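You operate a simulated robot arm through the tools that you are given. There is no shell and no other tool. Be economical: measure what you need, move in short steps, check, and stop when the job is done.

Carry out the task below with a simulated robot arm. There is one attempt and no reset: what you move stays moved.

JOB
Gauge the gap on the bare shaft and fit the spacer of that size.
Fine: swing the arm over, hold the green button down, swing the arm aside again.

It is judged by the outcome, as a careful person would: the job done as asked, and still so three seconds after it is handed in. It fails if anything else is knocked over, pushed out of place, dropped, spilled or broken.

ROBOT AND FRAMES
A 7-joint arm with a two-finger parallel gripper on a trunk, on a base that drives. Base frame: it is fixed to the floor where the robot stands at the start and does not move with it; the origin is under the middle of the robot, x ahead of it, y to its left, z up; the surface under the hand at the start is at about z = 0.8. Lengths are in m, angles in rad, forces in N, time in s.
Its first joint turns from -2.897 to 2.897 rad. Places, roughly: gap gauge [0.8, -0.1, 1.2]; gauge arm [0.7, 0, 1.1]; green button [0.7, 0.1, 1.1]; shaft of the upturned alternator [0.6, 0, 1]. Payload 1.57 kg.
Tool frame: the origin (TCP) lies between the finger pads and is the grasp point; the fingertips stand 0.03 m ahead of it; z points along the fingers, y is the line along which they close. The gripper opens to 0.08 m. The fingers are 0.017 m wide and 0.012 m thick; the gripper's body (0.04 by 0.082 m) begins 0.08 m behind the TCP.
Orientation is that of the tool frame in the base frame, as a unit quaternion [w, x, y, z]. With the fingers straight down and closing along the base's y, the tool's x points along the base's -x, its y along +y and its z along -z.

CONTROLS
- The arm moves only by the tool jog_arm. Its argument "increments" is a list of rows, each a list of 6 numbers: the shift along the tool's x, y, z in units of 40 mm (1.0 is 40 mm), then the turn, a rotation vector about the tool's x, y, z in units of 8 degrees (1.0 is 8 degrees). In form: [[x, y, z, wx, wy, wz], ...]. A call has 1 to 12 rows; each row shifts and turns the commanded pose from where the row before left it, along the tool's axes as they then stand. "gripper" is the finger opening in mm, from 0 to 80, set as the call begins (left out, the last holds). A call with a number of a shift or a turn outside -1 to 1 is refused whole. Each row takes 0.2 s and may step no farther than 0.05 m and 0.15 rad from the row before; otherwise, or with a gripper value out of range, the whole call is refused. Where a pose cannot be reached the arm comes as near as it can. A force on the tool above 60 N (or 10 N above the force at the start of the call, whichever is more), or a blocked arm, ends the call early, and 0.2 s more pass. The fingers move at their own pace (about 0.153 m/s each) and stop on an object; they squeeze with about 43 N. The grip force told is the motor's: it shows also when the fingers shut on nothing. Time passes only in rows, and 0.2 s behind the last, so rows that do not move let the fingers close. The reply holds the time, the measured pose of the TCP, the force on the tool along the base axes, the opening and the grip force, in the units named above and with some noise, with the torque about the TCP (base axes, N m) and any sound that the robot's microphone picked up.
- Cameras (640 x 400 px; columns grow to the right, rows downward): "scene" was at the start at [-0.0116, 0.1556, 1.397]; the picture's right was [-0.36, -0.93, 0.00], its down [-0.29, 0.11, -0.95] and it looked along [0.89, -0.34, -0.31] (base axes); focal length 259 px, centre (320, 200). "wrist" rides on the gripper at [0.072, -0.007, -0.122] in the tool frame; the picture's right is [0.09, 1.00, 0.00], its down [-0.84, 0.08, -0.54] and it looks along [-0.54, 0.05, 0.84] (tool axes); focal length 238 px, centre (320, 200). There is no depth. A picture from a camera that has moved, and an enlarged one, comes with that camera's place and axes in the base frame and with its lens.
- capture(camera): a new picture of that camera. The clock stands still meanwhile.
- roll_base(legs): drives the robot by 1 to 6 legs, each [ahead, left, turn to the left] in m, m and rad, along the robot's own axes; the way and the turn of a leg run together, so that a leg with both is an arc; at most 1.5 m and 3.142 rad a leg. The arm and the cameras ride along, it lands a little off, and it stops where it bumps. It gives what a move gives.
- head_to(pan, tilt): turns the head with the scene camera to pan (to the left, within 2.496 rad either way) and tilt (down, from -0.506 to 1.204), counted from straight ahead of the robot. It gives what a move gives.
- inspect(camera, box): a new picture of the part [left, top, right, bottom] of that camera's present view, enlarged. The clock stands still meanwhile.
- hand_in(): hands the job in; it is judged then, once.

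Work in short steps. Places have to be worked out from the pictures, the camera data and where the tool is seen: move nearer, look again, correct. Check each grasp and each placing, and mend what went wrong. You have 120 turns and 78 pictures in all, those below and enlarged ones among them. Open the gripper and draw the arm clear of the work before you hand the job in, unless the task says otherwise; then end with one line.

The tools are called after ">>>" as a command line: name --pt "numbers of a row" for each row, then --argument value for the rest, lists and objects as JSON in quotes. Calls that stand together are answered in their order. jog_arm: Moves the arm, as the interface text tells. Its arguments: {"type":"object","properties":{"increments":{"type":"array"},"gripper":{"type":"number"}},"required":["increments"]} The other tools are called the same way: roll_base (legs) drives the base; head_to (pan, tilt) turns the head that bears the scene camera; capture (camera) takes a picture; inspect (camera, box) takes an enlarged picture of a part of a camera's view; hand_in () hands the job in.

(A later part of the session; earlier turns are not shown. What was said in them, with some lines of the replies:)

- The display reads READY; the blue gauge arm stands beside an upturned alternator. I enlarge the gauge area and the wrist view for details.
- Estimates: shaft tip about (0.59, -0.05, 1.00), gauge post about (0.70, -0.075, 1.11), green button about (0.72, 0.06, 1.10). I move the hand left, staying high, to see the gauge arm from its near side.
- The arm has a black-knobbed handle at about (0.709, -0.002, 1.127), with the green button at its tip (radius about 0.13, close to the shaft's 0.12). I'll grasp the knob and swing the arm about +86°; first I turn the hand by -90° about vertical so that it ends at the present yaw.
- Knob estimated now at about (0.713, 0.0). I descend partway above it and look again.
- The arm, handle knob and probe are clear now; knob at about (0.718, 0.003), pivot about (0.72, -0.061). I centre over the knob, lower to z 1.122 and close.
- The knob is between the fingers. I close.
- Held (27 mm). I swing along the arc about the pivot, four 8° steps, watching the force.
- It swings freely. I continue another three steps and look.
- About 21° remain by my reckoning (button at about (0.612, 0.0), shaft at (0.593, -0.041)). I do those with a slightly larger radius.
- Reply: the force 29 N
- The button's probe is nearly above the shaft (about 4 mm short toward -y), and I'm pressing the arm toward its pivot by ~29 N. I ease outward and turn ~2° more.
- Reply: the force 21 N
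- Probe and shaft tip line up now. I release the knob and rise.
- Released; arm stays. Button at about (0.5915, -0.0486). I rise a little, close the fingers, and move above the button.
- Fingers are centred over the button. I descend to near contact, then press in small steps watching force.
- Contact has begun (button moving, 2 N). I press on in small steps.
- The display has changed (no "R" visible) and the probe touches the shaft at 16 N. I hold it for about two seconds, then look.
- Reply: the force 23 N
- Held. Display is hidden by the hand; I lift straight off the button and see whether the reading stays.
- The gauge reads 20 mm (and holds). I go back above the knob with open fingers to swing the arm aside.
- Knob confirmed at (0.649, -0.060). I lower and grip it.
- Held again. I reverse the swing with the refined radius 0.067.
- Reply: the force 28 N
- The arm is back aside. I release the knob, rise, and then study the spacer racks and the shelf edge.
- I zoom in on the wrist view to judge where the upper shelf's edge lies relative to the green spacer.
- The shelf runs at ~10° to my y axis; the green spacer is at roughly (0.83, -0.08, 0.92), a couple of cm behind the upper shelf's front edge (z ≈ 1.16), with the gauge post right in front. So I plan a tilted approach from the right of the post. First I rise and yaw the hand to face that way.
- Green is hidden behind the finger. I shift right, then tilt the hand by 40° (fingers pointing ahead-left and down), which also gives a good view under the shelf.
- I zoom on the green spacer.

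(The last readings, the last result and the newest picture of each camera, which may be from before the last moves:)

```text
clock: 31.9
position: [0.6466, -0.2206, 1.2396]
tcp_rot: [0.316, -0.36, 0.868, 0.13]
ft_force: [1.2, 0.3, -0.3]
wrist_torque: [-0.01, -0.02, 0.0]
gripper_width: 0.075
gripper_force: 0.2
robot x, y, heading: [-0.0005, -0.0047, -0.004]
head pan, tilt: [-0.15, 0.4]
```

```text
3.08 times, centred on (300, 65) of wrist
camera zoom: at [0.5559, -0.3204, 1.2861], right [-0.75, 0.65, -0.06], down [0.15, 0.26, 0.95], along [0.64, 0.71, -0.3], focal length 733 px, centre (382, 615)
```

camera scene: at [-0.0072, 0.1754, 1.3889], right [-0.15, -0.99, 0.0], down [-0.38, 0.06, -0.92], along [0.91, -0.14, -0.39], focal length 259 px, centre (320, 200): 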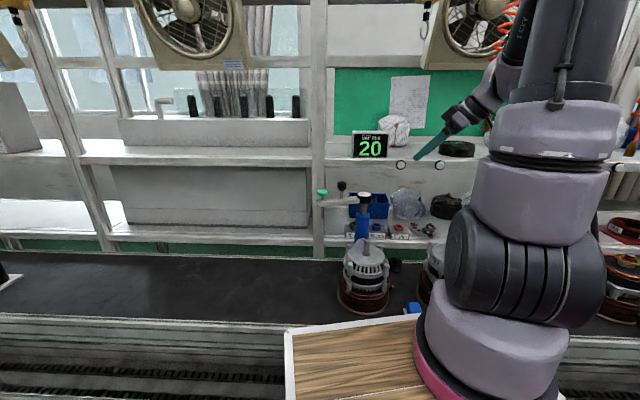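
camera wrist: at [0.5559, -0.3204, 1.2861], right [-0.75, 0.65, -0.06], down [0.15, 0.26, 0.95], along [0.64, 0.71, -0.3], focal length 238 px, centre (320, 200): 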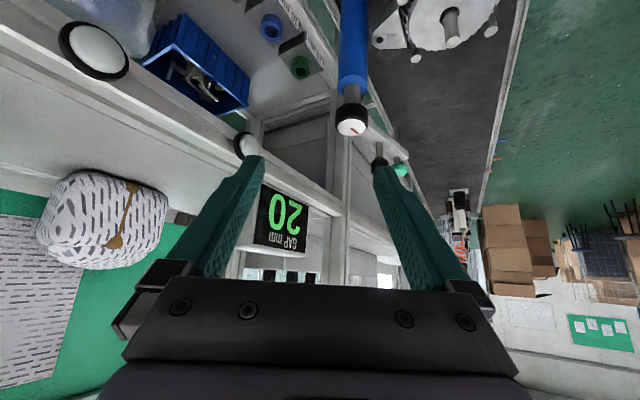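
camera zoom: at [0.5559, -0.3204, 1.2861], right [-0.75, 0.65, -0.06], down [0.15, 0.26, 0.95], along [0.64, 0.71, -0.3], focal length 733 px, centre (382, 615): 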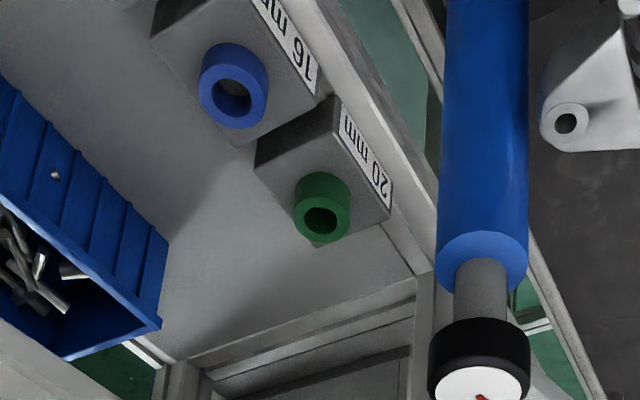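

Ring stands free on its block, outer Ø ≈ 34 mm, at about (0.83, -0.083, 0.92); my approach line passes ~9 cm beside the post. I move onto the approach line and partway in.

>>> jog_arm --pt "0.265 -0.265 0.93 0 0 0" --pt "0.265 -0.265 0.93 0 0 0" --pt "0.265 -0.265 0.93 0 0 0" --pt "0 0 1 0 0 0" --pt "0 0 0.8 0 0 0" --gripper 60

>>> capture --camera "wrist"

>>> inspect --camera "scene" --box '[310, 110, 450, 260]'

```text
clock: 33.1
position: [0.7333, -0.1776, 1.0802]
tcp_rot: [0.316, -0.359, 0.868, 0.13]
ft_force: [-1.1, -1.0, 0.1]
wrist_torque: [-0.03, -0.01, 0.02]
gripper_width: 0.06
gripper_force: 0.1
robot x, y, heading: [-0.0001, -0.0004, 0.001]
head pan, tilt: [-0.15, 0.4]
```

```text
39 pictures are left
camera wrist: at [0.6429, -0.2771, 1.1258], right [-0.75, 0.65, -0.06], down [0.15, 0.26, 0.95], along [0.64, 0.71, -0.3], focal length 238 px, centre (320, 200)
```

wrist: 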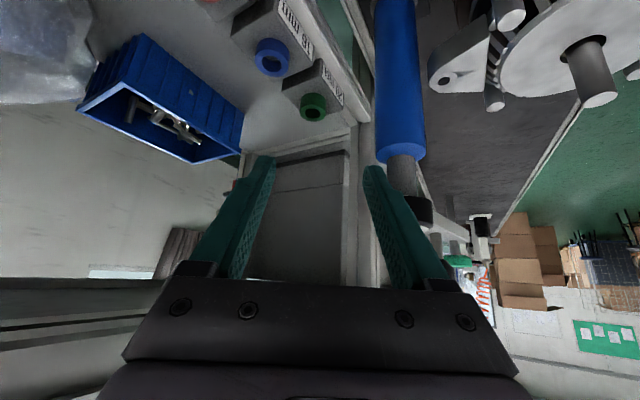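

```text
2.67 times, centred on (380, 185) of scene
camera zoom: at [-0.0075, 0.1752, 1.3889], right [-0.15, -0.99, 0.0], down [-0.38, 0.06, -0.92], along [0.91, -0.14, -0.39], focal length 692 px, centre (160, 240)
```

zoom: 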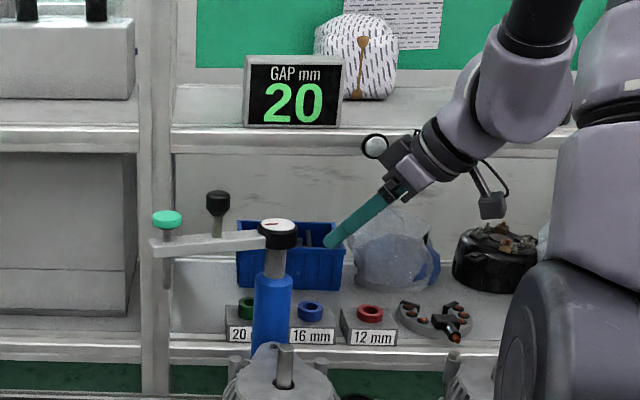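

Ring refined to about (0.83, -0.087, 0.917). I advance 0.12 m along the fingers with a small lateral correction and check.

>>> jog_arm --pt "0.05 -0.06 1 0 0 0" --pt "0.05 -0.06 1 0 0 0" --pt "0 0 1 0 0 0"

>>> capture --camera "wrist"

>>> inspect --camera "scene" --box '[320, 150, 440, 260]'

```text
clock: 33.9
position: [0.7918, -0.1303, 0.9858]
tcp_rot: [0.316, -0.359, 0.868, 0.13]
ft_force: [-0.4, -0.2, -0.1]
wrist_torque: [0.02, 0.01, -0.05]
gripper_width: 0.0601
gripper_force: 0.0
robot x, y, heading: [-0.0026, 0.0016, 0.0]
head pan, tilt: [-0.15, 0.4]
```

```text
37 pictures are left
camera wrist: at [0.7014, -0.229, 1.0315], right [-0.75, 0.65, -0.06], down [0.15, 0.26, 0.95], along [0.64, 0.71, -0.3], focal length 238 px, centre (320, 200)
```

wrist: 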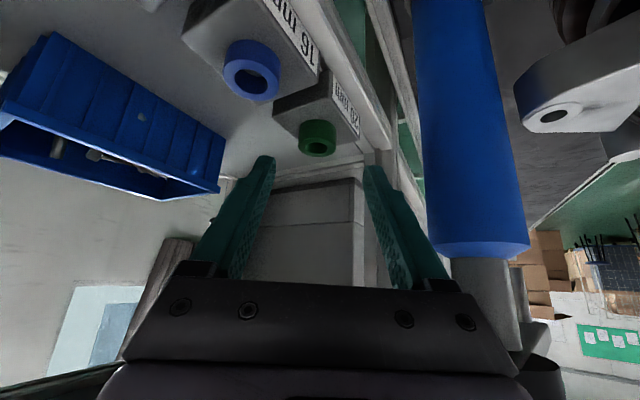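

```text
3.64 times, centred on (380, 205) of scene
camera zoom: at [-0.0077, 0.1752, 1.3889], right [-0.15, -0.99, 0.0], down [-0.38, 0.06, -0.92], along [0.91, -0.14, -0.39], focal length 943 px, centre (102, 182)
```

zoom: 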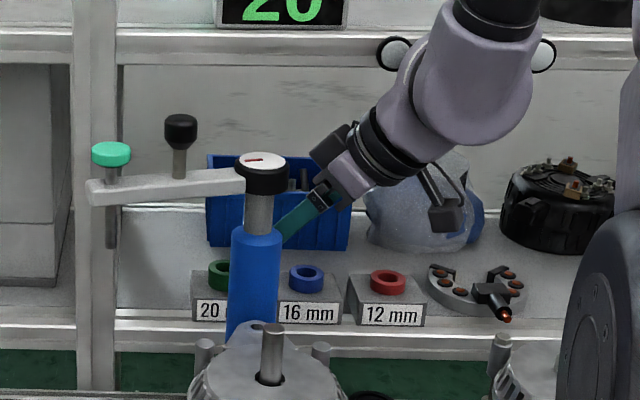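

Lateral alignment looks right (ring at about (0.829, -0.094, 0.917)). I advance 4.4 cm and look.

>>> jog_arm --pt "0.1 0 0.6 0 0 0" --pt "0 0 0.5 0 0 0" --gripper 54

>>> capture --camera "wrist"

```text
clock: 34.5
position: [0.8093, -0.1108, 0.9482]
tcp_rot: [0.315, -0.36, 0.868, 0.131]
ft_force: [0.2, -0.7, -0.3]
wrist_torque: [-0.03, -0.02, 0.01]
gripper_width: 0.054
gripper_force: 0.0
robot x, y, heading: [-0.0003, 0.0005, -0.007]
head pan, tilt: [-0.15, 0.4]
```

```text
35 pictures are left
camera wrist: at [0.719, -0.2101, 0.9939], right [-0.75, 0.65, -0.06], down [0.15, 0.26, 0.95], along [0.64, 0.71, -0.3], focal length 238 px, centre (320, 200)
```

wrist: 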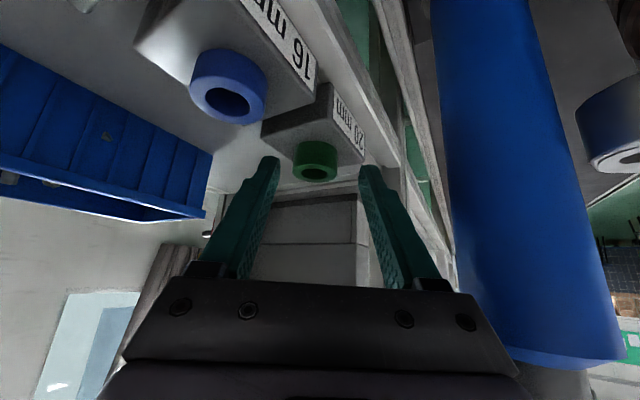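

Nearly there: ring ~4.5 cm ahead of the TCP, 3 mm to the tool's -y. I correct and advance 2.2 cm.

>>> jog_arm --pt "0.02 -0.06 0.2 0 0 0" --pt "0 0 0.2 0 0 0" --pt "0 0 0.15 0 0 0"

>>> inspect --camera "wrist" --box '[220, 90, 420, 215]'

```text
clock: 35.3
position: [0.8198, -0.1037, 0.9311]
tcp_rot: [0.315, -0.361, 0.868, 0.131]
ft_force: [0.7, 0.4, 0.1]
wrist_torque: [-0.01, 0.02, 0.0]
gripper_width: 0.0542
gripper_force: 0.1
robot x, y, heading: [-0.0008, -0.0006, -0.0]
head pan, tilt: [-0.15, 0.4]
```

```text
3.20 times, centred on (320, 152) of wrist
camera zoom: at [0.7295, -0.2025, 0.9762], right [-0.75, 0.65, -0.06], down [0.15, 0.26, 0.95], along [0.64, 0.71, -0.3], focal length 763 px, centre (320, 352)
```

zoom: 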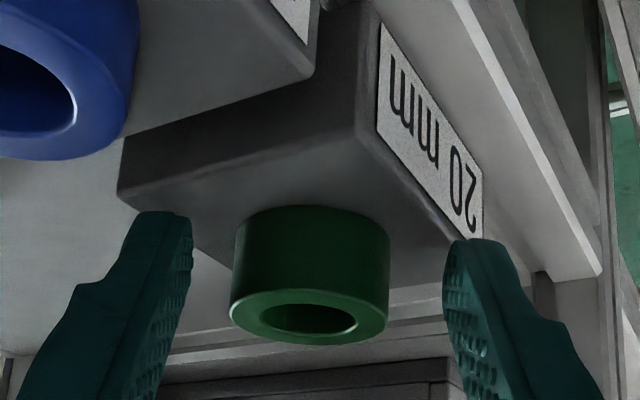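

Ring is between the tips, contact band about the upper 12 mm of the ring. I shift 2.5 mm laterally and close.

>>> jog_arm --pt "0 -0.06 0 0 0 0" --pt "0 0 0 0 0 0"

>>> jog_arm --pt "0 0 0 0 0 0" --pt "0 0 0 0 0 0" --pt "0 0 0 0 0 0" --gripper 15

>>> inspect --camera "wrist" --box '[220, 90, 420, 215]'

```text
clock: 35.9
position: [0.8224, -0.1041, 0.93]
tcp_rot: [0.317, -0.36, 0.868, 0.131]
ft_force: [-0.5, -0.1, 0.5]
wrist_torque: [-0.01, -0.01, -0.02]
gripper_width: 0.0541
gripper_force: 0.2
robot x, y, heading: [0.0022, -0.0023, -0.002]
head pan, tilt: [-0.15, 0.4]
```

```text
clock: 36.7
position: [0.8217, -0.1035, 0.9298]
tcp_rot: [0.315, -0.361, 0.868, 0.131]
ft_force: [-0.5, -0.1, 0.0]
wrist_torque: [-0.02, 0.03, 0.02]
gripper_width: 0.0328
gripper_force: 41.1
robot x, y, heading: [0.0002, 0.0021, -0.002]
head pan, tilt: [-0.15, 0.4]
```

```text
3.20 times, centred on (320, 152) of wrist
camera zoom: at [0.7311, -0.2037, 0.9766], right [-0.75, 0.65, -0.06], down [0.15, 0.26, 0.95], along [0.64, 0.71, -0.3], focal length 763 px, centre (320, 352)
```

zoom: 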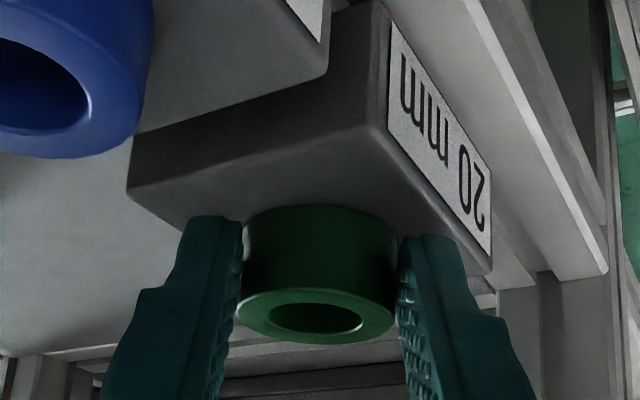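

Gripped at 32.8 mm. I lift straight up 1 cm, check it comes along, then withdraw along the approach line.

>>> jog_arm --pt "-0.08 0 -0.1 0 0 0" --pt "-0.08 0 -0.1 0 0 0"

>>> jog_arm --pt "0 0 -0.6 0 0 0" --pt "0 0 -0.7 0 0 0" --pt "0 0 -0.8 0 0 0" --pt "0 0 -0.8 0 0 0"

>>> capture --camera "wrist"

```text
clock: 37.3
position: [0.819, -0.1046, 0.9368]
tcp_rot: [0.313, -0.359, 0.869, 0.133]
ft_force: [0.2, 0.0, -0.5]
wrist_torque: [0.0, 0.03, 0.0]
gripper_width: 0.0329
gripper_force: 40.7
robot x, y, heading: [0.0011, -0.0035, -0.004]
head pan, tilt: [-0.15, 0.4]
```

```text
clock: 38.3
position: [0.7674, -0.1555, 1.0294]
tcp_rot: [0.316, -0.36, 0.868, 0.131]
ft_force: [-0.2, 0.0, -0.9]
wrist_torque: [0.04, 0.03, 0.02]
gripper_width: 0.0324
gripper_force: 40.3
robot x, y, heading: [-0.0035, 0.0004, 0.001]
head pan, tilt: [-0.15, 0.4]
```

```text
32 pictures are left
camera wrist: at [0.6761, -0.2552, 1.0752], right [-0.75, 0.65, -0.06], down [0.15, 0.26, 0.95], along [0.64, 0.71, -0.3], focal length 238 px, centre (320, 200)
```

wrist: 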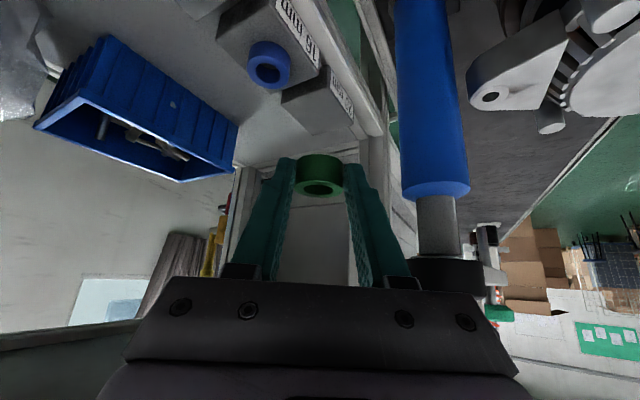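

Ring held. I withdraw further, move back (-x) clear of the post at height, then yaw 45° about vertical so the hand leans to the right over the shaft (keeps reach comfortable).

>>> jog_arm --pt "0 0 -1 0 0 0" --pt "0 0 -1 0 0 0" --pt "0.542 0.707 -0.4545 0 0 0" --pt "0.542 0.707 -0.4545 0 0 0" --pt "0.542 0.707 -0.4545 0 0 0" --pt "0.271 0.354 -0.227 0 0 0"

>>> jog_arm --pt "0 0 0 -0.643 0 -0.766" --pt "0 0 0 -0.643 0 -0.766" --pt "0 0 0 -0.643 0 -0.766" --pt "0 0 0 -0.643 0 -0.766" --pt "0 0 0 -0.643 0 -0.766" --pt "0 0 0 -0.4 0 -0.477"

>>> capture --camera "wrist"

>>> capture --camera "scene"

```text
clock: 39.7
position: [0.5907, -0.1926, 1.0895]
tcp_rot: [0.316, -0.359, 0.868, 0.131]
ft_force: [0.8, 1.4, -0.5]
wrist_torque: [-0.01, 0.04, 0.02]
gripper_width: 0.0323
gripper_force: 40.3
robot x, y, heading: [0.0014, 0.0002, 0.002]
head pan, tilt: [-0.15, 0.4]
```

```text
clock: 41.1
position: [0.5906, -0.1933, 1.0902]
tcp_rot: [-0.24, 0.666, -0.664, -0.242]
ft_force: [-0.1, 0.2, -0.4]
wrist_torque: [-0.01, -0.01, -0.04]
gripper_width: 0.032
gripper_force: 40.6
robot x, y, heading: [0.0003, -0.0036, 0.001]
head pan, tilt: [-0.15, 0.4]
```

```text
31 pictures are left
camera wrist: at [0.5976, -0.3277, 1.1375], right [-1.0, -0.07, -0.06], down [-0.08, 0.29, 0.95], along [-0.05, 0.95, -0.3], focal length 238 px, centre (320, 200)
```

wrist: 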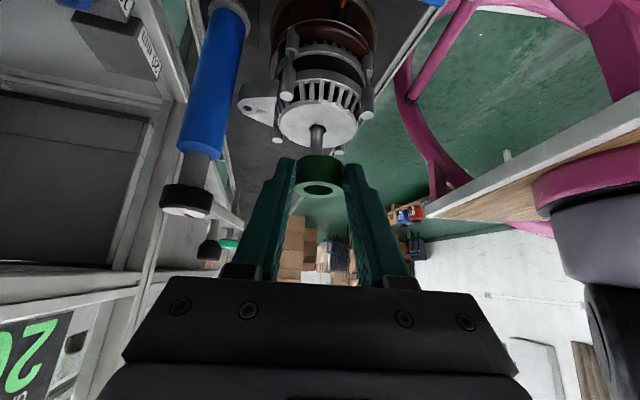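

```text
30 pictures are left
camera scene: at [-0.0073, 0.1752, 1.3889], right [-0.15, -0.99, 0.0], down [-0.38, 0.06, -0.92], along [0.91, -0.14, -0.39], focal length 259 px, centre (320, 200)
```

scene: 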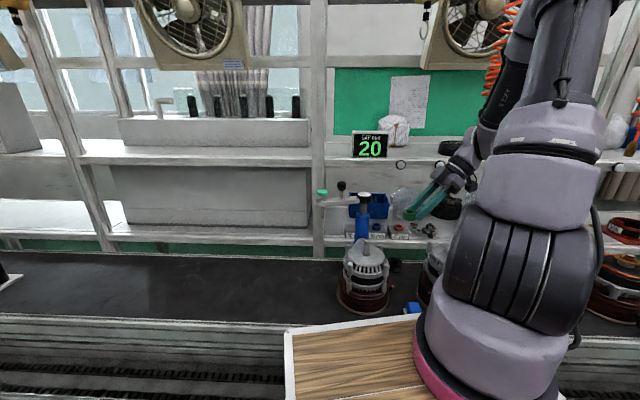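

Shaft x agrees (≈0.590). I move the ring over the shaft, its bottom ~4 cm above the tip, and check from both cameras.

>>> jog_arm --pt "-0.71 0 0.76 0 0 0" --pt "-0.71 0 0.76 0 0 0" --pt "-0.71 0 0.76 0 0 0"

>>> inspect --camera "wrist" --box '[220, 60, 420, 215]'

>>> inspect --camera "scene" --box '[330, 190, 410, 280]'

```text
clock: 41.9
position: [0.592, -0.071, 1.0741]
tcp_rot: [0.243, -0.664, 0.665, 0.241]
ft_force: [0.2, -0.2, -0.5]
wrist_torque: [-0.02, 0.0, -0.03]
gripper_width: 0.0323
gripper_force: 40.5
robot x, y, heading: [-0.0, -0.0025, -0.001]
head pan, tilt: [-0.15, 0.4]
```

```text
2.58 times, centred on (320, 138) of wrist
camera zoom: at [0.5969, -0.2053, 1.1208], right [-1.0, -0.07, -0.06], down [-0.08, 0.29, 0.95], along [-0.05, 0.95, -0.3], focal length 615 px, centre (320, 361)
```

zoom: 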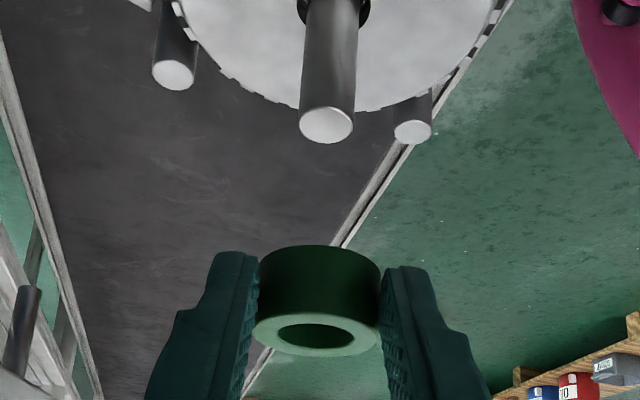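

```text
4.44 times, centred on (370, 235) of scene
camera zoom: at [-0.0071, 0.1748, 1.389], right [-0.15, -0.99, 0.0], down [-0.38, 0.06, -0.92], along [0.91, -0.14, -0.39], focal length 1152 px, centre (98, 44)
```

zoom: 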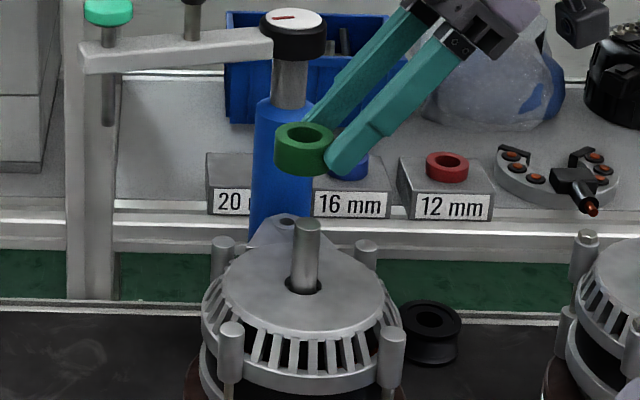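

Compared in both views: the ring needs about 6 mm toward -y and 1.5 mm toward +x. I correct, lower 2.5 cm and check again.

>>> jog_arm --pt "0.119 -0.04 -0.1 0 0 0" --pt "0.2 0 0.24 0 0 0" --pt "0.2 0 0.24 0 0 0"

>>> inspect --camera "wrist" --box '[260, 90, 380, 190]'

>>> inspect --camera "scene" --box '[345, 200, 395, 260]'

```text
clock: 42.7
position: [0.5919, -0.0758, 1.0516]
tcp_rot: [-0.241, 0.665, -0.664, -0.242]
ft_force: [-0.3, -0.3, -0.9]
wrist_torque: [-0.05, -0.02, 0.01]
gripper_width: 0.0321
gripper_force: 40.2
robot x, y, heading: [-0.0, -0.0007, -0.001]
head pan, tilt: [-0.15, 0.4]
```

```text
4.00 times, centred on (320, 140) of wrist
camera zoom: at [0.5987, -0.2093, 1.0968], right [-1.0, -0.07, -0.06], down [-0.08, 0.29, 0.95], along [-0.05, 0.95, -0.3], focal length 953 px, centre (320, 440)
```

zoom: 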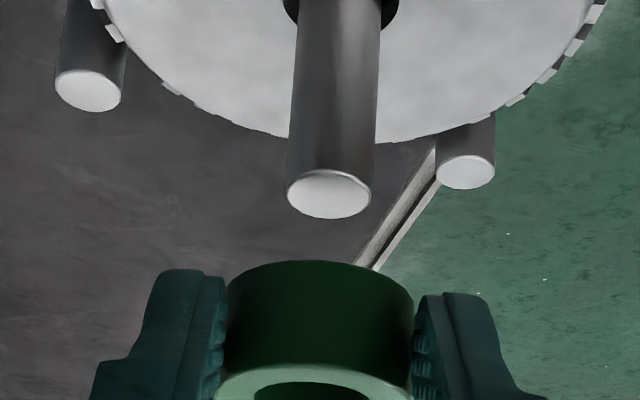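

```text
6.67 times, centred on (370, 230) of scene
camera zoom: at [-0.0073, 0.1753, 1.3889], right [-0.15, -0.99, 0.0], down [-0.38, 0.06, -0.92], along [0.91, -0.14, -0.39], focal length 1729 px, centre (-13, 0)
```

zoom: 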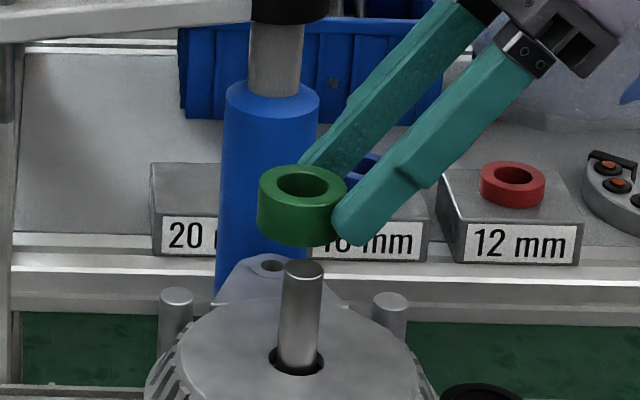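

x is aligned; the scene view says another ~3 mm toward -y. I correct and lower to just above the tip.

>>> jog_arm --pt "0.058 0 -0.048 0 0 0" --pt "0.16 0 0.19 0 0 0" --pt "0.03 0 0.04 0 0 0"

>>> inspect --camera "wrist" --box '[260, 90, 380, 190]'

>>> inspect --camera "scene" --box '[345, 200, 395, 260]'

```text
clock: 43.5
position: [0.5934, -0.079, 1.0378]
tcp_rot: [-0.243, 0.665, -0.664, -0.241]
ft_force: [-0.4, -0.2, -1.2]
wrist_torque: [-0.02, 0.02, 0.0]
gripper_width: 0.0319
gripper_force: 40.5
robot x, y, heading: [-0.0056, 0.0032, 0.001]
head pan, tilt: [-0.15, 0.4]
```

```text
4.00 times, centred on (320, 140) of wrist
camera zoom: at [0.5992, -0.2126, 1.0847], right [-1.0, -0.07, -0.06], down [-0.08, 0.29, 0.95], along [-0.05, 0.95, -0.3], focal length 953 px, centre (320, 440)
```

zoom: 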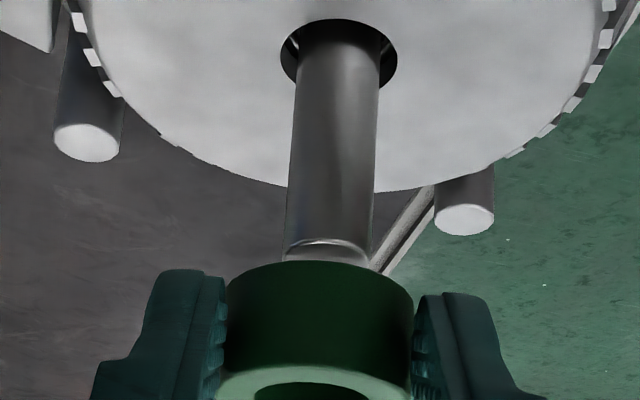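

```text
6.67 times, centred on (370, 230) of scene
camera zoom: at [-0.0072, 0.1752, 1.3889], right [-0.15, -0.99, 0.0], down [-0.38, 0.06, -0.92], along [0.91, -0.14, -0.39], focal length 1729 px, centre (-13, 0)
```

zoom: 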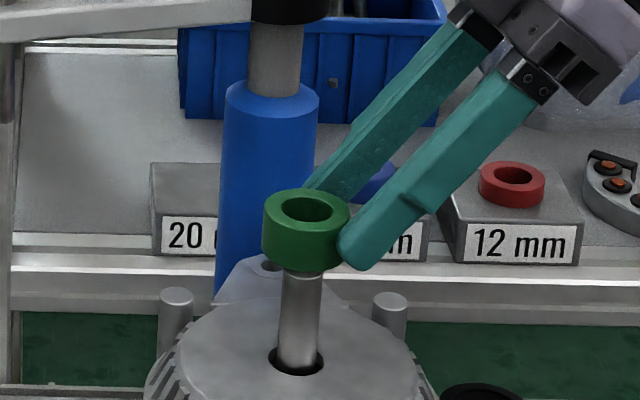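

Aligned within about a millimetre in both views. I nudge 0.7 mm in -x and lower gently, watching force.

>>> jog_arm --pt "0 0.018 0 0 0 0" --pt "0.08 0 0.096 0 0 0" --pt "0.08 0 0.096 0 0 0"

>>> inspect --camera "scene" --box '[345, 200, 395, 260]'

```text
clock: 44.3
position: [0.5929, -0.0785, 1.028]
tcp_rot: [0.241, -0.664, 0.665, 0.241]
ft_force: [0.1, -0.3, -0.2]
wrist_torque: [-0.04, 0.0, 0.02]
gripper_width: 0.0317
gripper_force: 40.1
robot x, y, heading: [0.0002, -0.0005, 0.005]
head pan, tilt: [-0.15, 0.4]
```

```text
6.67 times, centred on (370, 230) of scene
camera zoom: at [-0.0072, 0.1752, 1.3889], right [-0.15, -0.99, 0.0], down [-0.38, 0.06, -0.92], along [0.91, -0.14, -0.39], focal length 1729 px, centre (-13, 0)
```

zoom: 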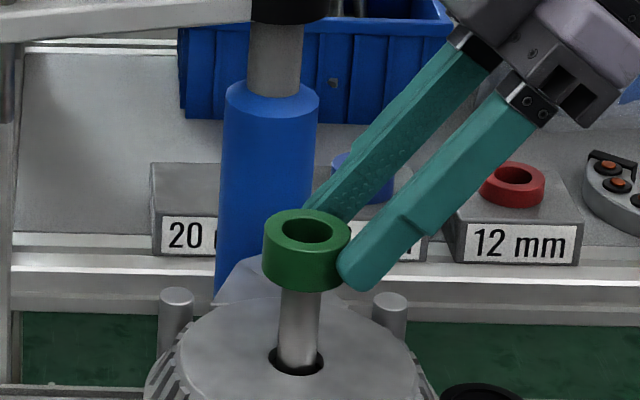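

No contact force yet; I continue lowering in small steps.

>>> jog_arm --pt "0.08 0 0.096 0 0 0" --pt "0.08 0 0.096 0 0 0"

>>> inspect --camera "scene" --box '[345, 200, 395, 260]'

>>> inspect --camera "wrist" --box '[260, 90, 380, 210]'

```text
clock: 44.9
position: [0.5919, -0.0804, 1.0188]
tcp_rot: [-0.241, 0.665, -0.664, -0.242]
ft_force: [-0.7, -0.2, 0.1]
wrist_torque: [-0.03, 0.01, -0.02]
gripper_width: 0.0318
gripper_force: 40.6
robot x, y, heading: [-0.0014, -0.0015, 0.0]
head pan, tilt: [-0.15, 0.4]
```

```text
6.67 times, centred on (370, 230) of scene
camera zoom: at [-0.0072, 0.1752, 1.3889], right [-0.15, -0.99, 0.0], down [-0.38, 0.06, -0.92], along [0.91, -0.14, -0.39], focal length 1729 px, centre (-13, 0)
```

zoom: 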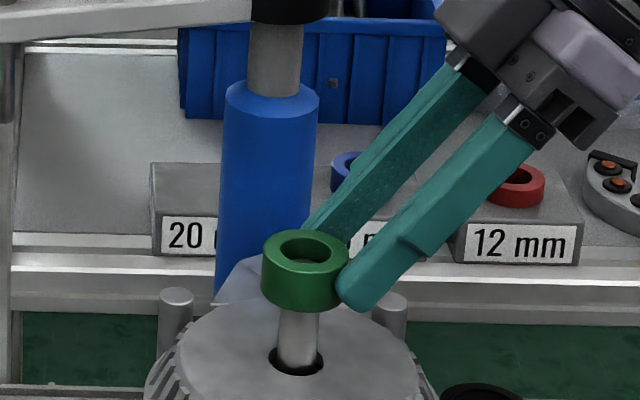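

```text
3.33 times, centred on (320, 150) of wrist
camera zoom: at [0.5984, -0.2136, 1.0652], right [-1.0, -0.07, -0.06], down [-0.08, 0.29, 0.95], along [-0.05, 0.95, -0.3], focal length 794 px, centre (320, 367)
```

zoom: 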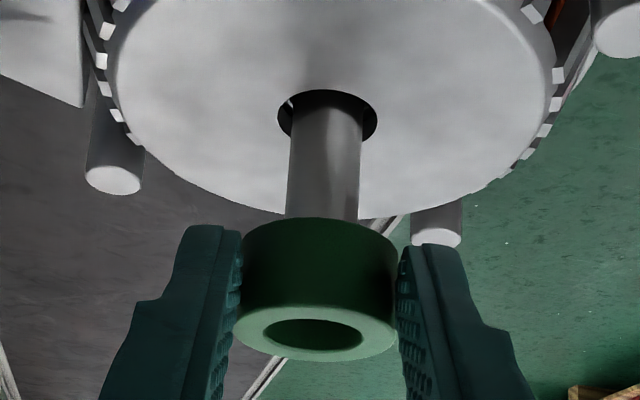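

The shaft tip is visible inside the bore: it has entered. I lower on, 2 cm in small steps.

>>> jog_arm --pt "0.08 0 0.096 0 0 0" --pt "0.08 0 0.096 0 0 0" --pt "0.08 0 0.096 0 0 0" --pt "0.08 0 0.096 0 0 0"

>>> inspect --camera "scene" --box '[345, 200, 395, 260]'

>>> inspect --camera "wrist" --box '[220, 60, 420, 210]'

```text
clock: 45.9
position: [0.5915, -0.079, 0.9985]
tcp_rot: [-0.242, 0.665, -0.664, -0.242]
ft_force: [-0.4, -0.2, -0.2]
wrist_torque: [-0.01, 0.0, -0.02]
gripper_width: 0.0316
gripper_force: 40.1
robot x, y, heading: [0.0007, 0.0022, -0.006]
head pan, tilt: [-0.15, 0.4]
```

```text
6.67 times, centred on (370, 230) of scene
camera zoom: at [-0.0072, 0.1752, 1.3889], right [-0.15, -0.99, 0.0], down [-0.38, 0.06, -0.92], along [0.91, -0.14, -0.39], focal length 1729 px, centre (-13, 0)
```

zoom: 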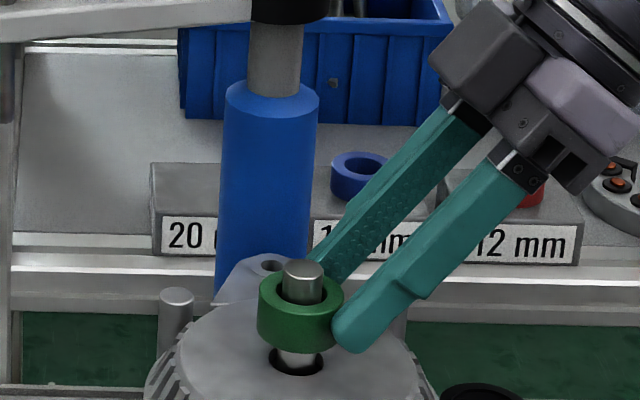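

```text
2.67 times, centred on (320, 135) of wrist
camera zoom: at [0.5983, -0.2132, 1.0452], right [-1.0, -0.07, -0.06], down [-0.08, 0.29, 0.95], along [-0.05, 0.95, -0.3], focal length 636 px, centre (320, 373)
```

zoom: 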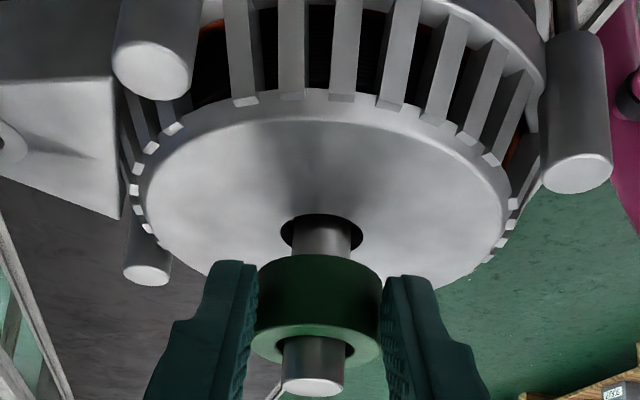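

The ring slides on the shaft freely, about 12 mm from the face. I lower further with fine steps until contact or nearly so.

>>> jog_arm --pt "0.06 0 0.072 0 0 0" --pt "0.06 0 0.072 0 0 0" --pt "0.03 0 0.036 0 0 0"

>>> inspect --camera "scene" --box '[345, 210, 395, 260]'

>>> inspect --camera "wrist" --box '[260, 90, 380, 210]'

```text
clock: 46.7
position: [0.5924, -0.0798, 0.9901]
tcp_rot: [-0.242, 0.664, -0.664, -0.242]
ft_force: [0.2, -0.4, -0.6]
wrist_torque: [-0.03, 0.03, -0.02]
gripper_width: 0.0314
gripper_force: 40.2
robot x, y, heading: [-0.003, -0.0024, -0.003]
head pan, tilt: [-0.15, 0.4]
```

```text
8.00 times, centred on (370, 235) of scene
camera zoom: at [-0.0071, 0.1752, 1.3889], right [-0.15, -0.99, 0.0], down [-0.38, 0.06, -0.92], along [0.91, -0.14, -0.39], focal length 2074 px, centre (-80, -80)
```

zoom: 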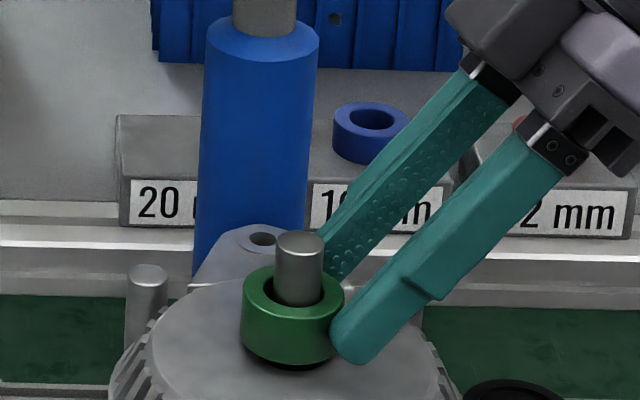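

```text
3.33 times, centred on (320, 150) of wrist
camera zoom: at [0.5988, -0.2127, 1.0363], right [-1.0, -0.07, -0.06], down [-0.08, 0.29, 0.95], along [-0.05, 0.95, -0.3], focal length 794 px, centre (320, 367)
```

zoom: 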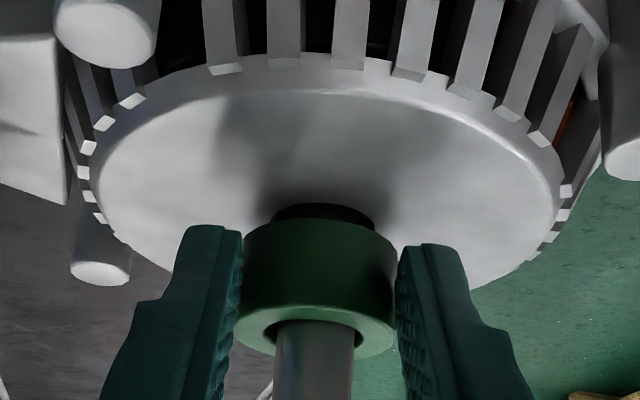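

A few millimetres remain; I lower 3 mm more and read the force.

>>> jog_arm --pt "0.024 0 0.029 0 0 0" --pt "0.024 0 0.029 0 0 0"

```text
clock: 47.3
position: [0.5922, -0.0797, 0.9866]
tcp_rot: [-0.242, 0.665, -0.664, -0.242]
ft_force: [0.2, -0.1, -0.8]
wrist_torque: [-0.02, -0.02, -0.03]
gripper_width: 0.0315
gripper_force: 39.9
robot x, y, heading: [0.0007, 0.0015, -0.002]
head pan, tilt: [-0.15, 0.4]
```

>>> jog_arm --pt "0.016 0 0.019 0 0 0" --pt "0.016 0 0.019 0 0 0"

>>> inspect --camera "wrist" --box '[260, 90, 380, 210]'

```text
clock: 47.9
position: [0.5925, -0.0788, 0.9849]
tcp_rot: [0.242, -0.664, 0.665, 0.241]
ft_force: [-0.2, 0.5, -1.0]
wrist_torque: [-0.02, 0.01, -0.03]
gripper_width: 0.0314
gripper_force: 40.1
robot x, y, heading: [-0.0023, -0.0002, -0.006]
head pan, tilt: [-0.15, 0.4]
```

```text
3.33 times, centred on (320, 150) of wrist
camera zoom: at [0.5987, -0.2125, 1.0313], right [-1.0, -0.07, -0.06], down [-0.08, 0.29, 0.95], along [-0.05, 0.95, -0.3], focal length 794 px, centre (320, 367)
```

zoom: 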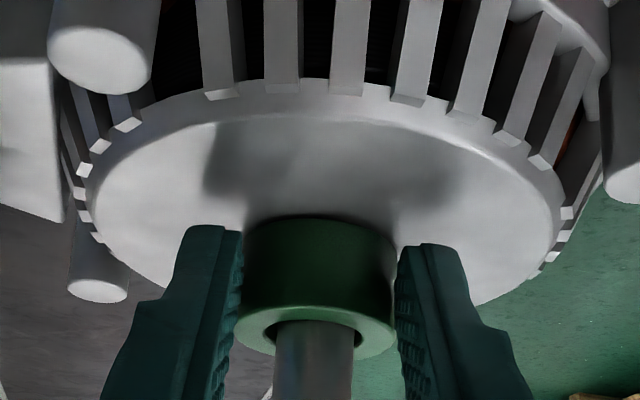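

The ring is within a millimetre or so of the face. I open the fingers so it seats.

>>> jog_arm --pt "0 0 0 0 0 0" --pt "0 0 0 0 0 0" --gripper 50

>>> jog_arm --pt "0 0 -0.3 0 0 0" --pt "0 0 -0.6 0 0 0" --pt "0 0 -1 0 0 0" --pt "0 0 -1 0 0 0"

>>> inspect --camera "scene" --box '[310, 130, 430, 320]'

>>> inspect --camera "wrist" --box '[220, 40, 420, 200]'

```text
clock: 48.5
position: [0.5922, -0.079, 0.9845]
tcp_rot: [0.242, -0.664, 0.665, 0.241]
ft_force: [0.3, -0.4, 0.0]
wrist_torque: [-0.01, -0.01, -0.02]
gripper_width: 0.05
gripper_force: 0.1
robot x, y, heading: [-0.0, -0.0035, -0.002]
head pan, tilt: [-0.15, 0.4]
```

```text
clock: 49.5
position: [0.5923, -0.1527, 1.0719]
tcp_rot: [-0.241, 0.665, -0.664, -0.242]
ft_force: [0.4, 0.1, 0.6]
wrist_torque: [0.0, 0.02, 0.01]
gripper_width: 0.0499
gripper_force: 0.1
robot x, y, heading: [0.0025, 0.0025, 0.002]
head pan, tilt: [-0.15, 0.4]
```

```text
2.11 times, centred on (370, 225) of scene
camera zoom: at [-0.0068, 0.1752, 1.3889], right [-0.15, -0.99, 0.0], down [-0.39, 0.06, -0.92], along [0.91, -0.14, -0.39], focal length 546 px, centre (215, 147)
```

zoom: 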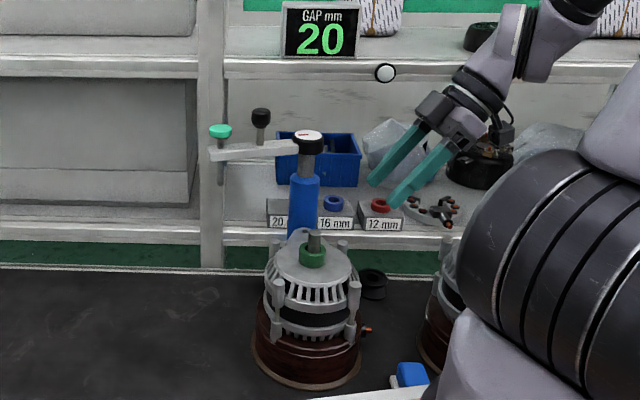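

```text
2.50 times, centred on (320, 120) of wrist
camera zoom: at [0.5983, -0.2862, 1.119], right [-1.0, -0.07, -0.06], down [-0.08, 0.29, 0.95], along [-0.05, 0.95, -0.3], focal length 596 px, centre (320, 400)
```

zoom: 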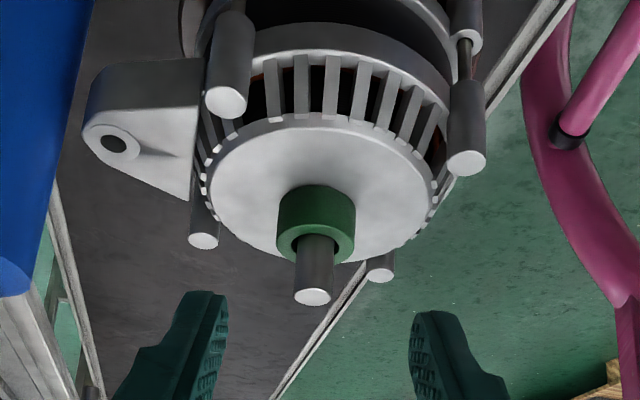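

The spacer sits flat on the face around the shaft; the gauge arm is aside and all else is in place. I draw the hand a little further clear, take one last look and hand in.

>>> jog_arm --pt "-0.643 0 -0.766 0 0 0" --pt "-0.643 0 -0.766 0 0 0" --pt "-0.643 0 -0.766 0 0 0" --pt "0 0 0 0 0 0"

>>> capture --camera "scene"

```text
clock: 50.5
position: [0.592, -0.1559, 1.1926]
tcp_rot: [-0.242, 0.665, -0.664, -0.242]
ft_force: [-0.5, 0.9, 0.5]
wrist_torque: [0.02, 0.01, -0.01]
gripper_width: 0.05
gripper_force: 0.1
robot x, y, heading: [0.0018, -0.0017, 0.001]
head pan, tilt: [-0.15, 0.4]
```

```text
13 pictures are left
camera scene: at [-0.007, 0.1751, 1.389], right [-0.15, -0.99, 0.0], down [-0.38, 0.06, -0.92], along [0.91, -0.14, -0.39], focal length 259 px, centre (320, 200)
```

scene: 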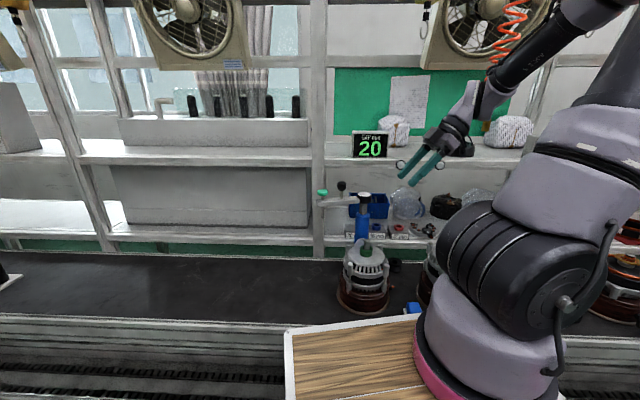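

All is in order; I hand the job in.

>>> hand_in

```text
The job is handed in.
```

The gauge read a 20 mm gap; I fitted the green 20 mm spacer on the bare shaft, seated on the face, and swung the gauge arm aside again.
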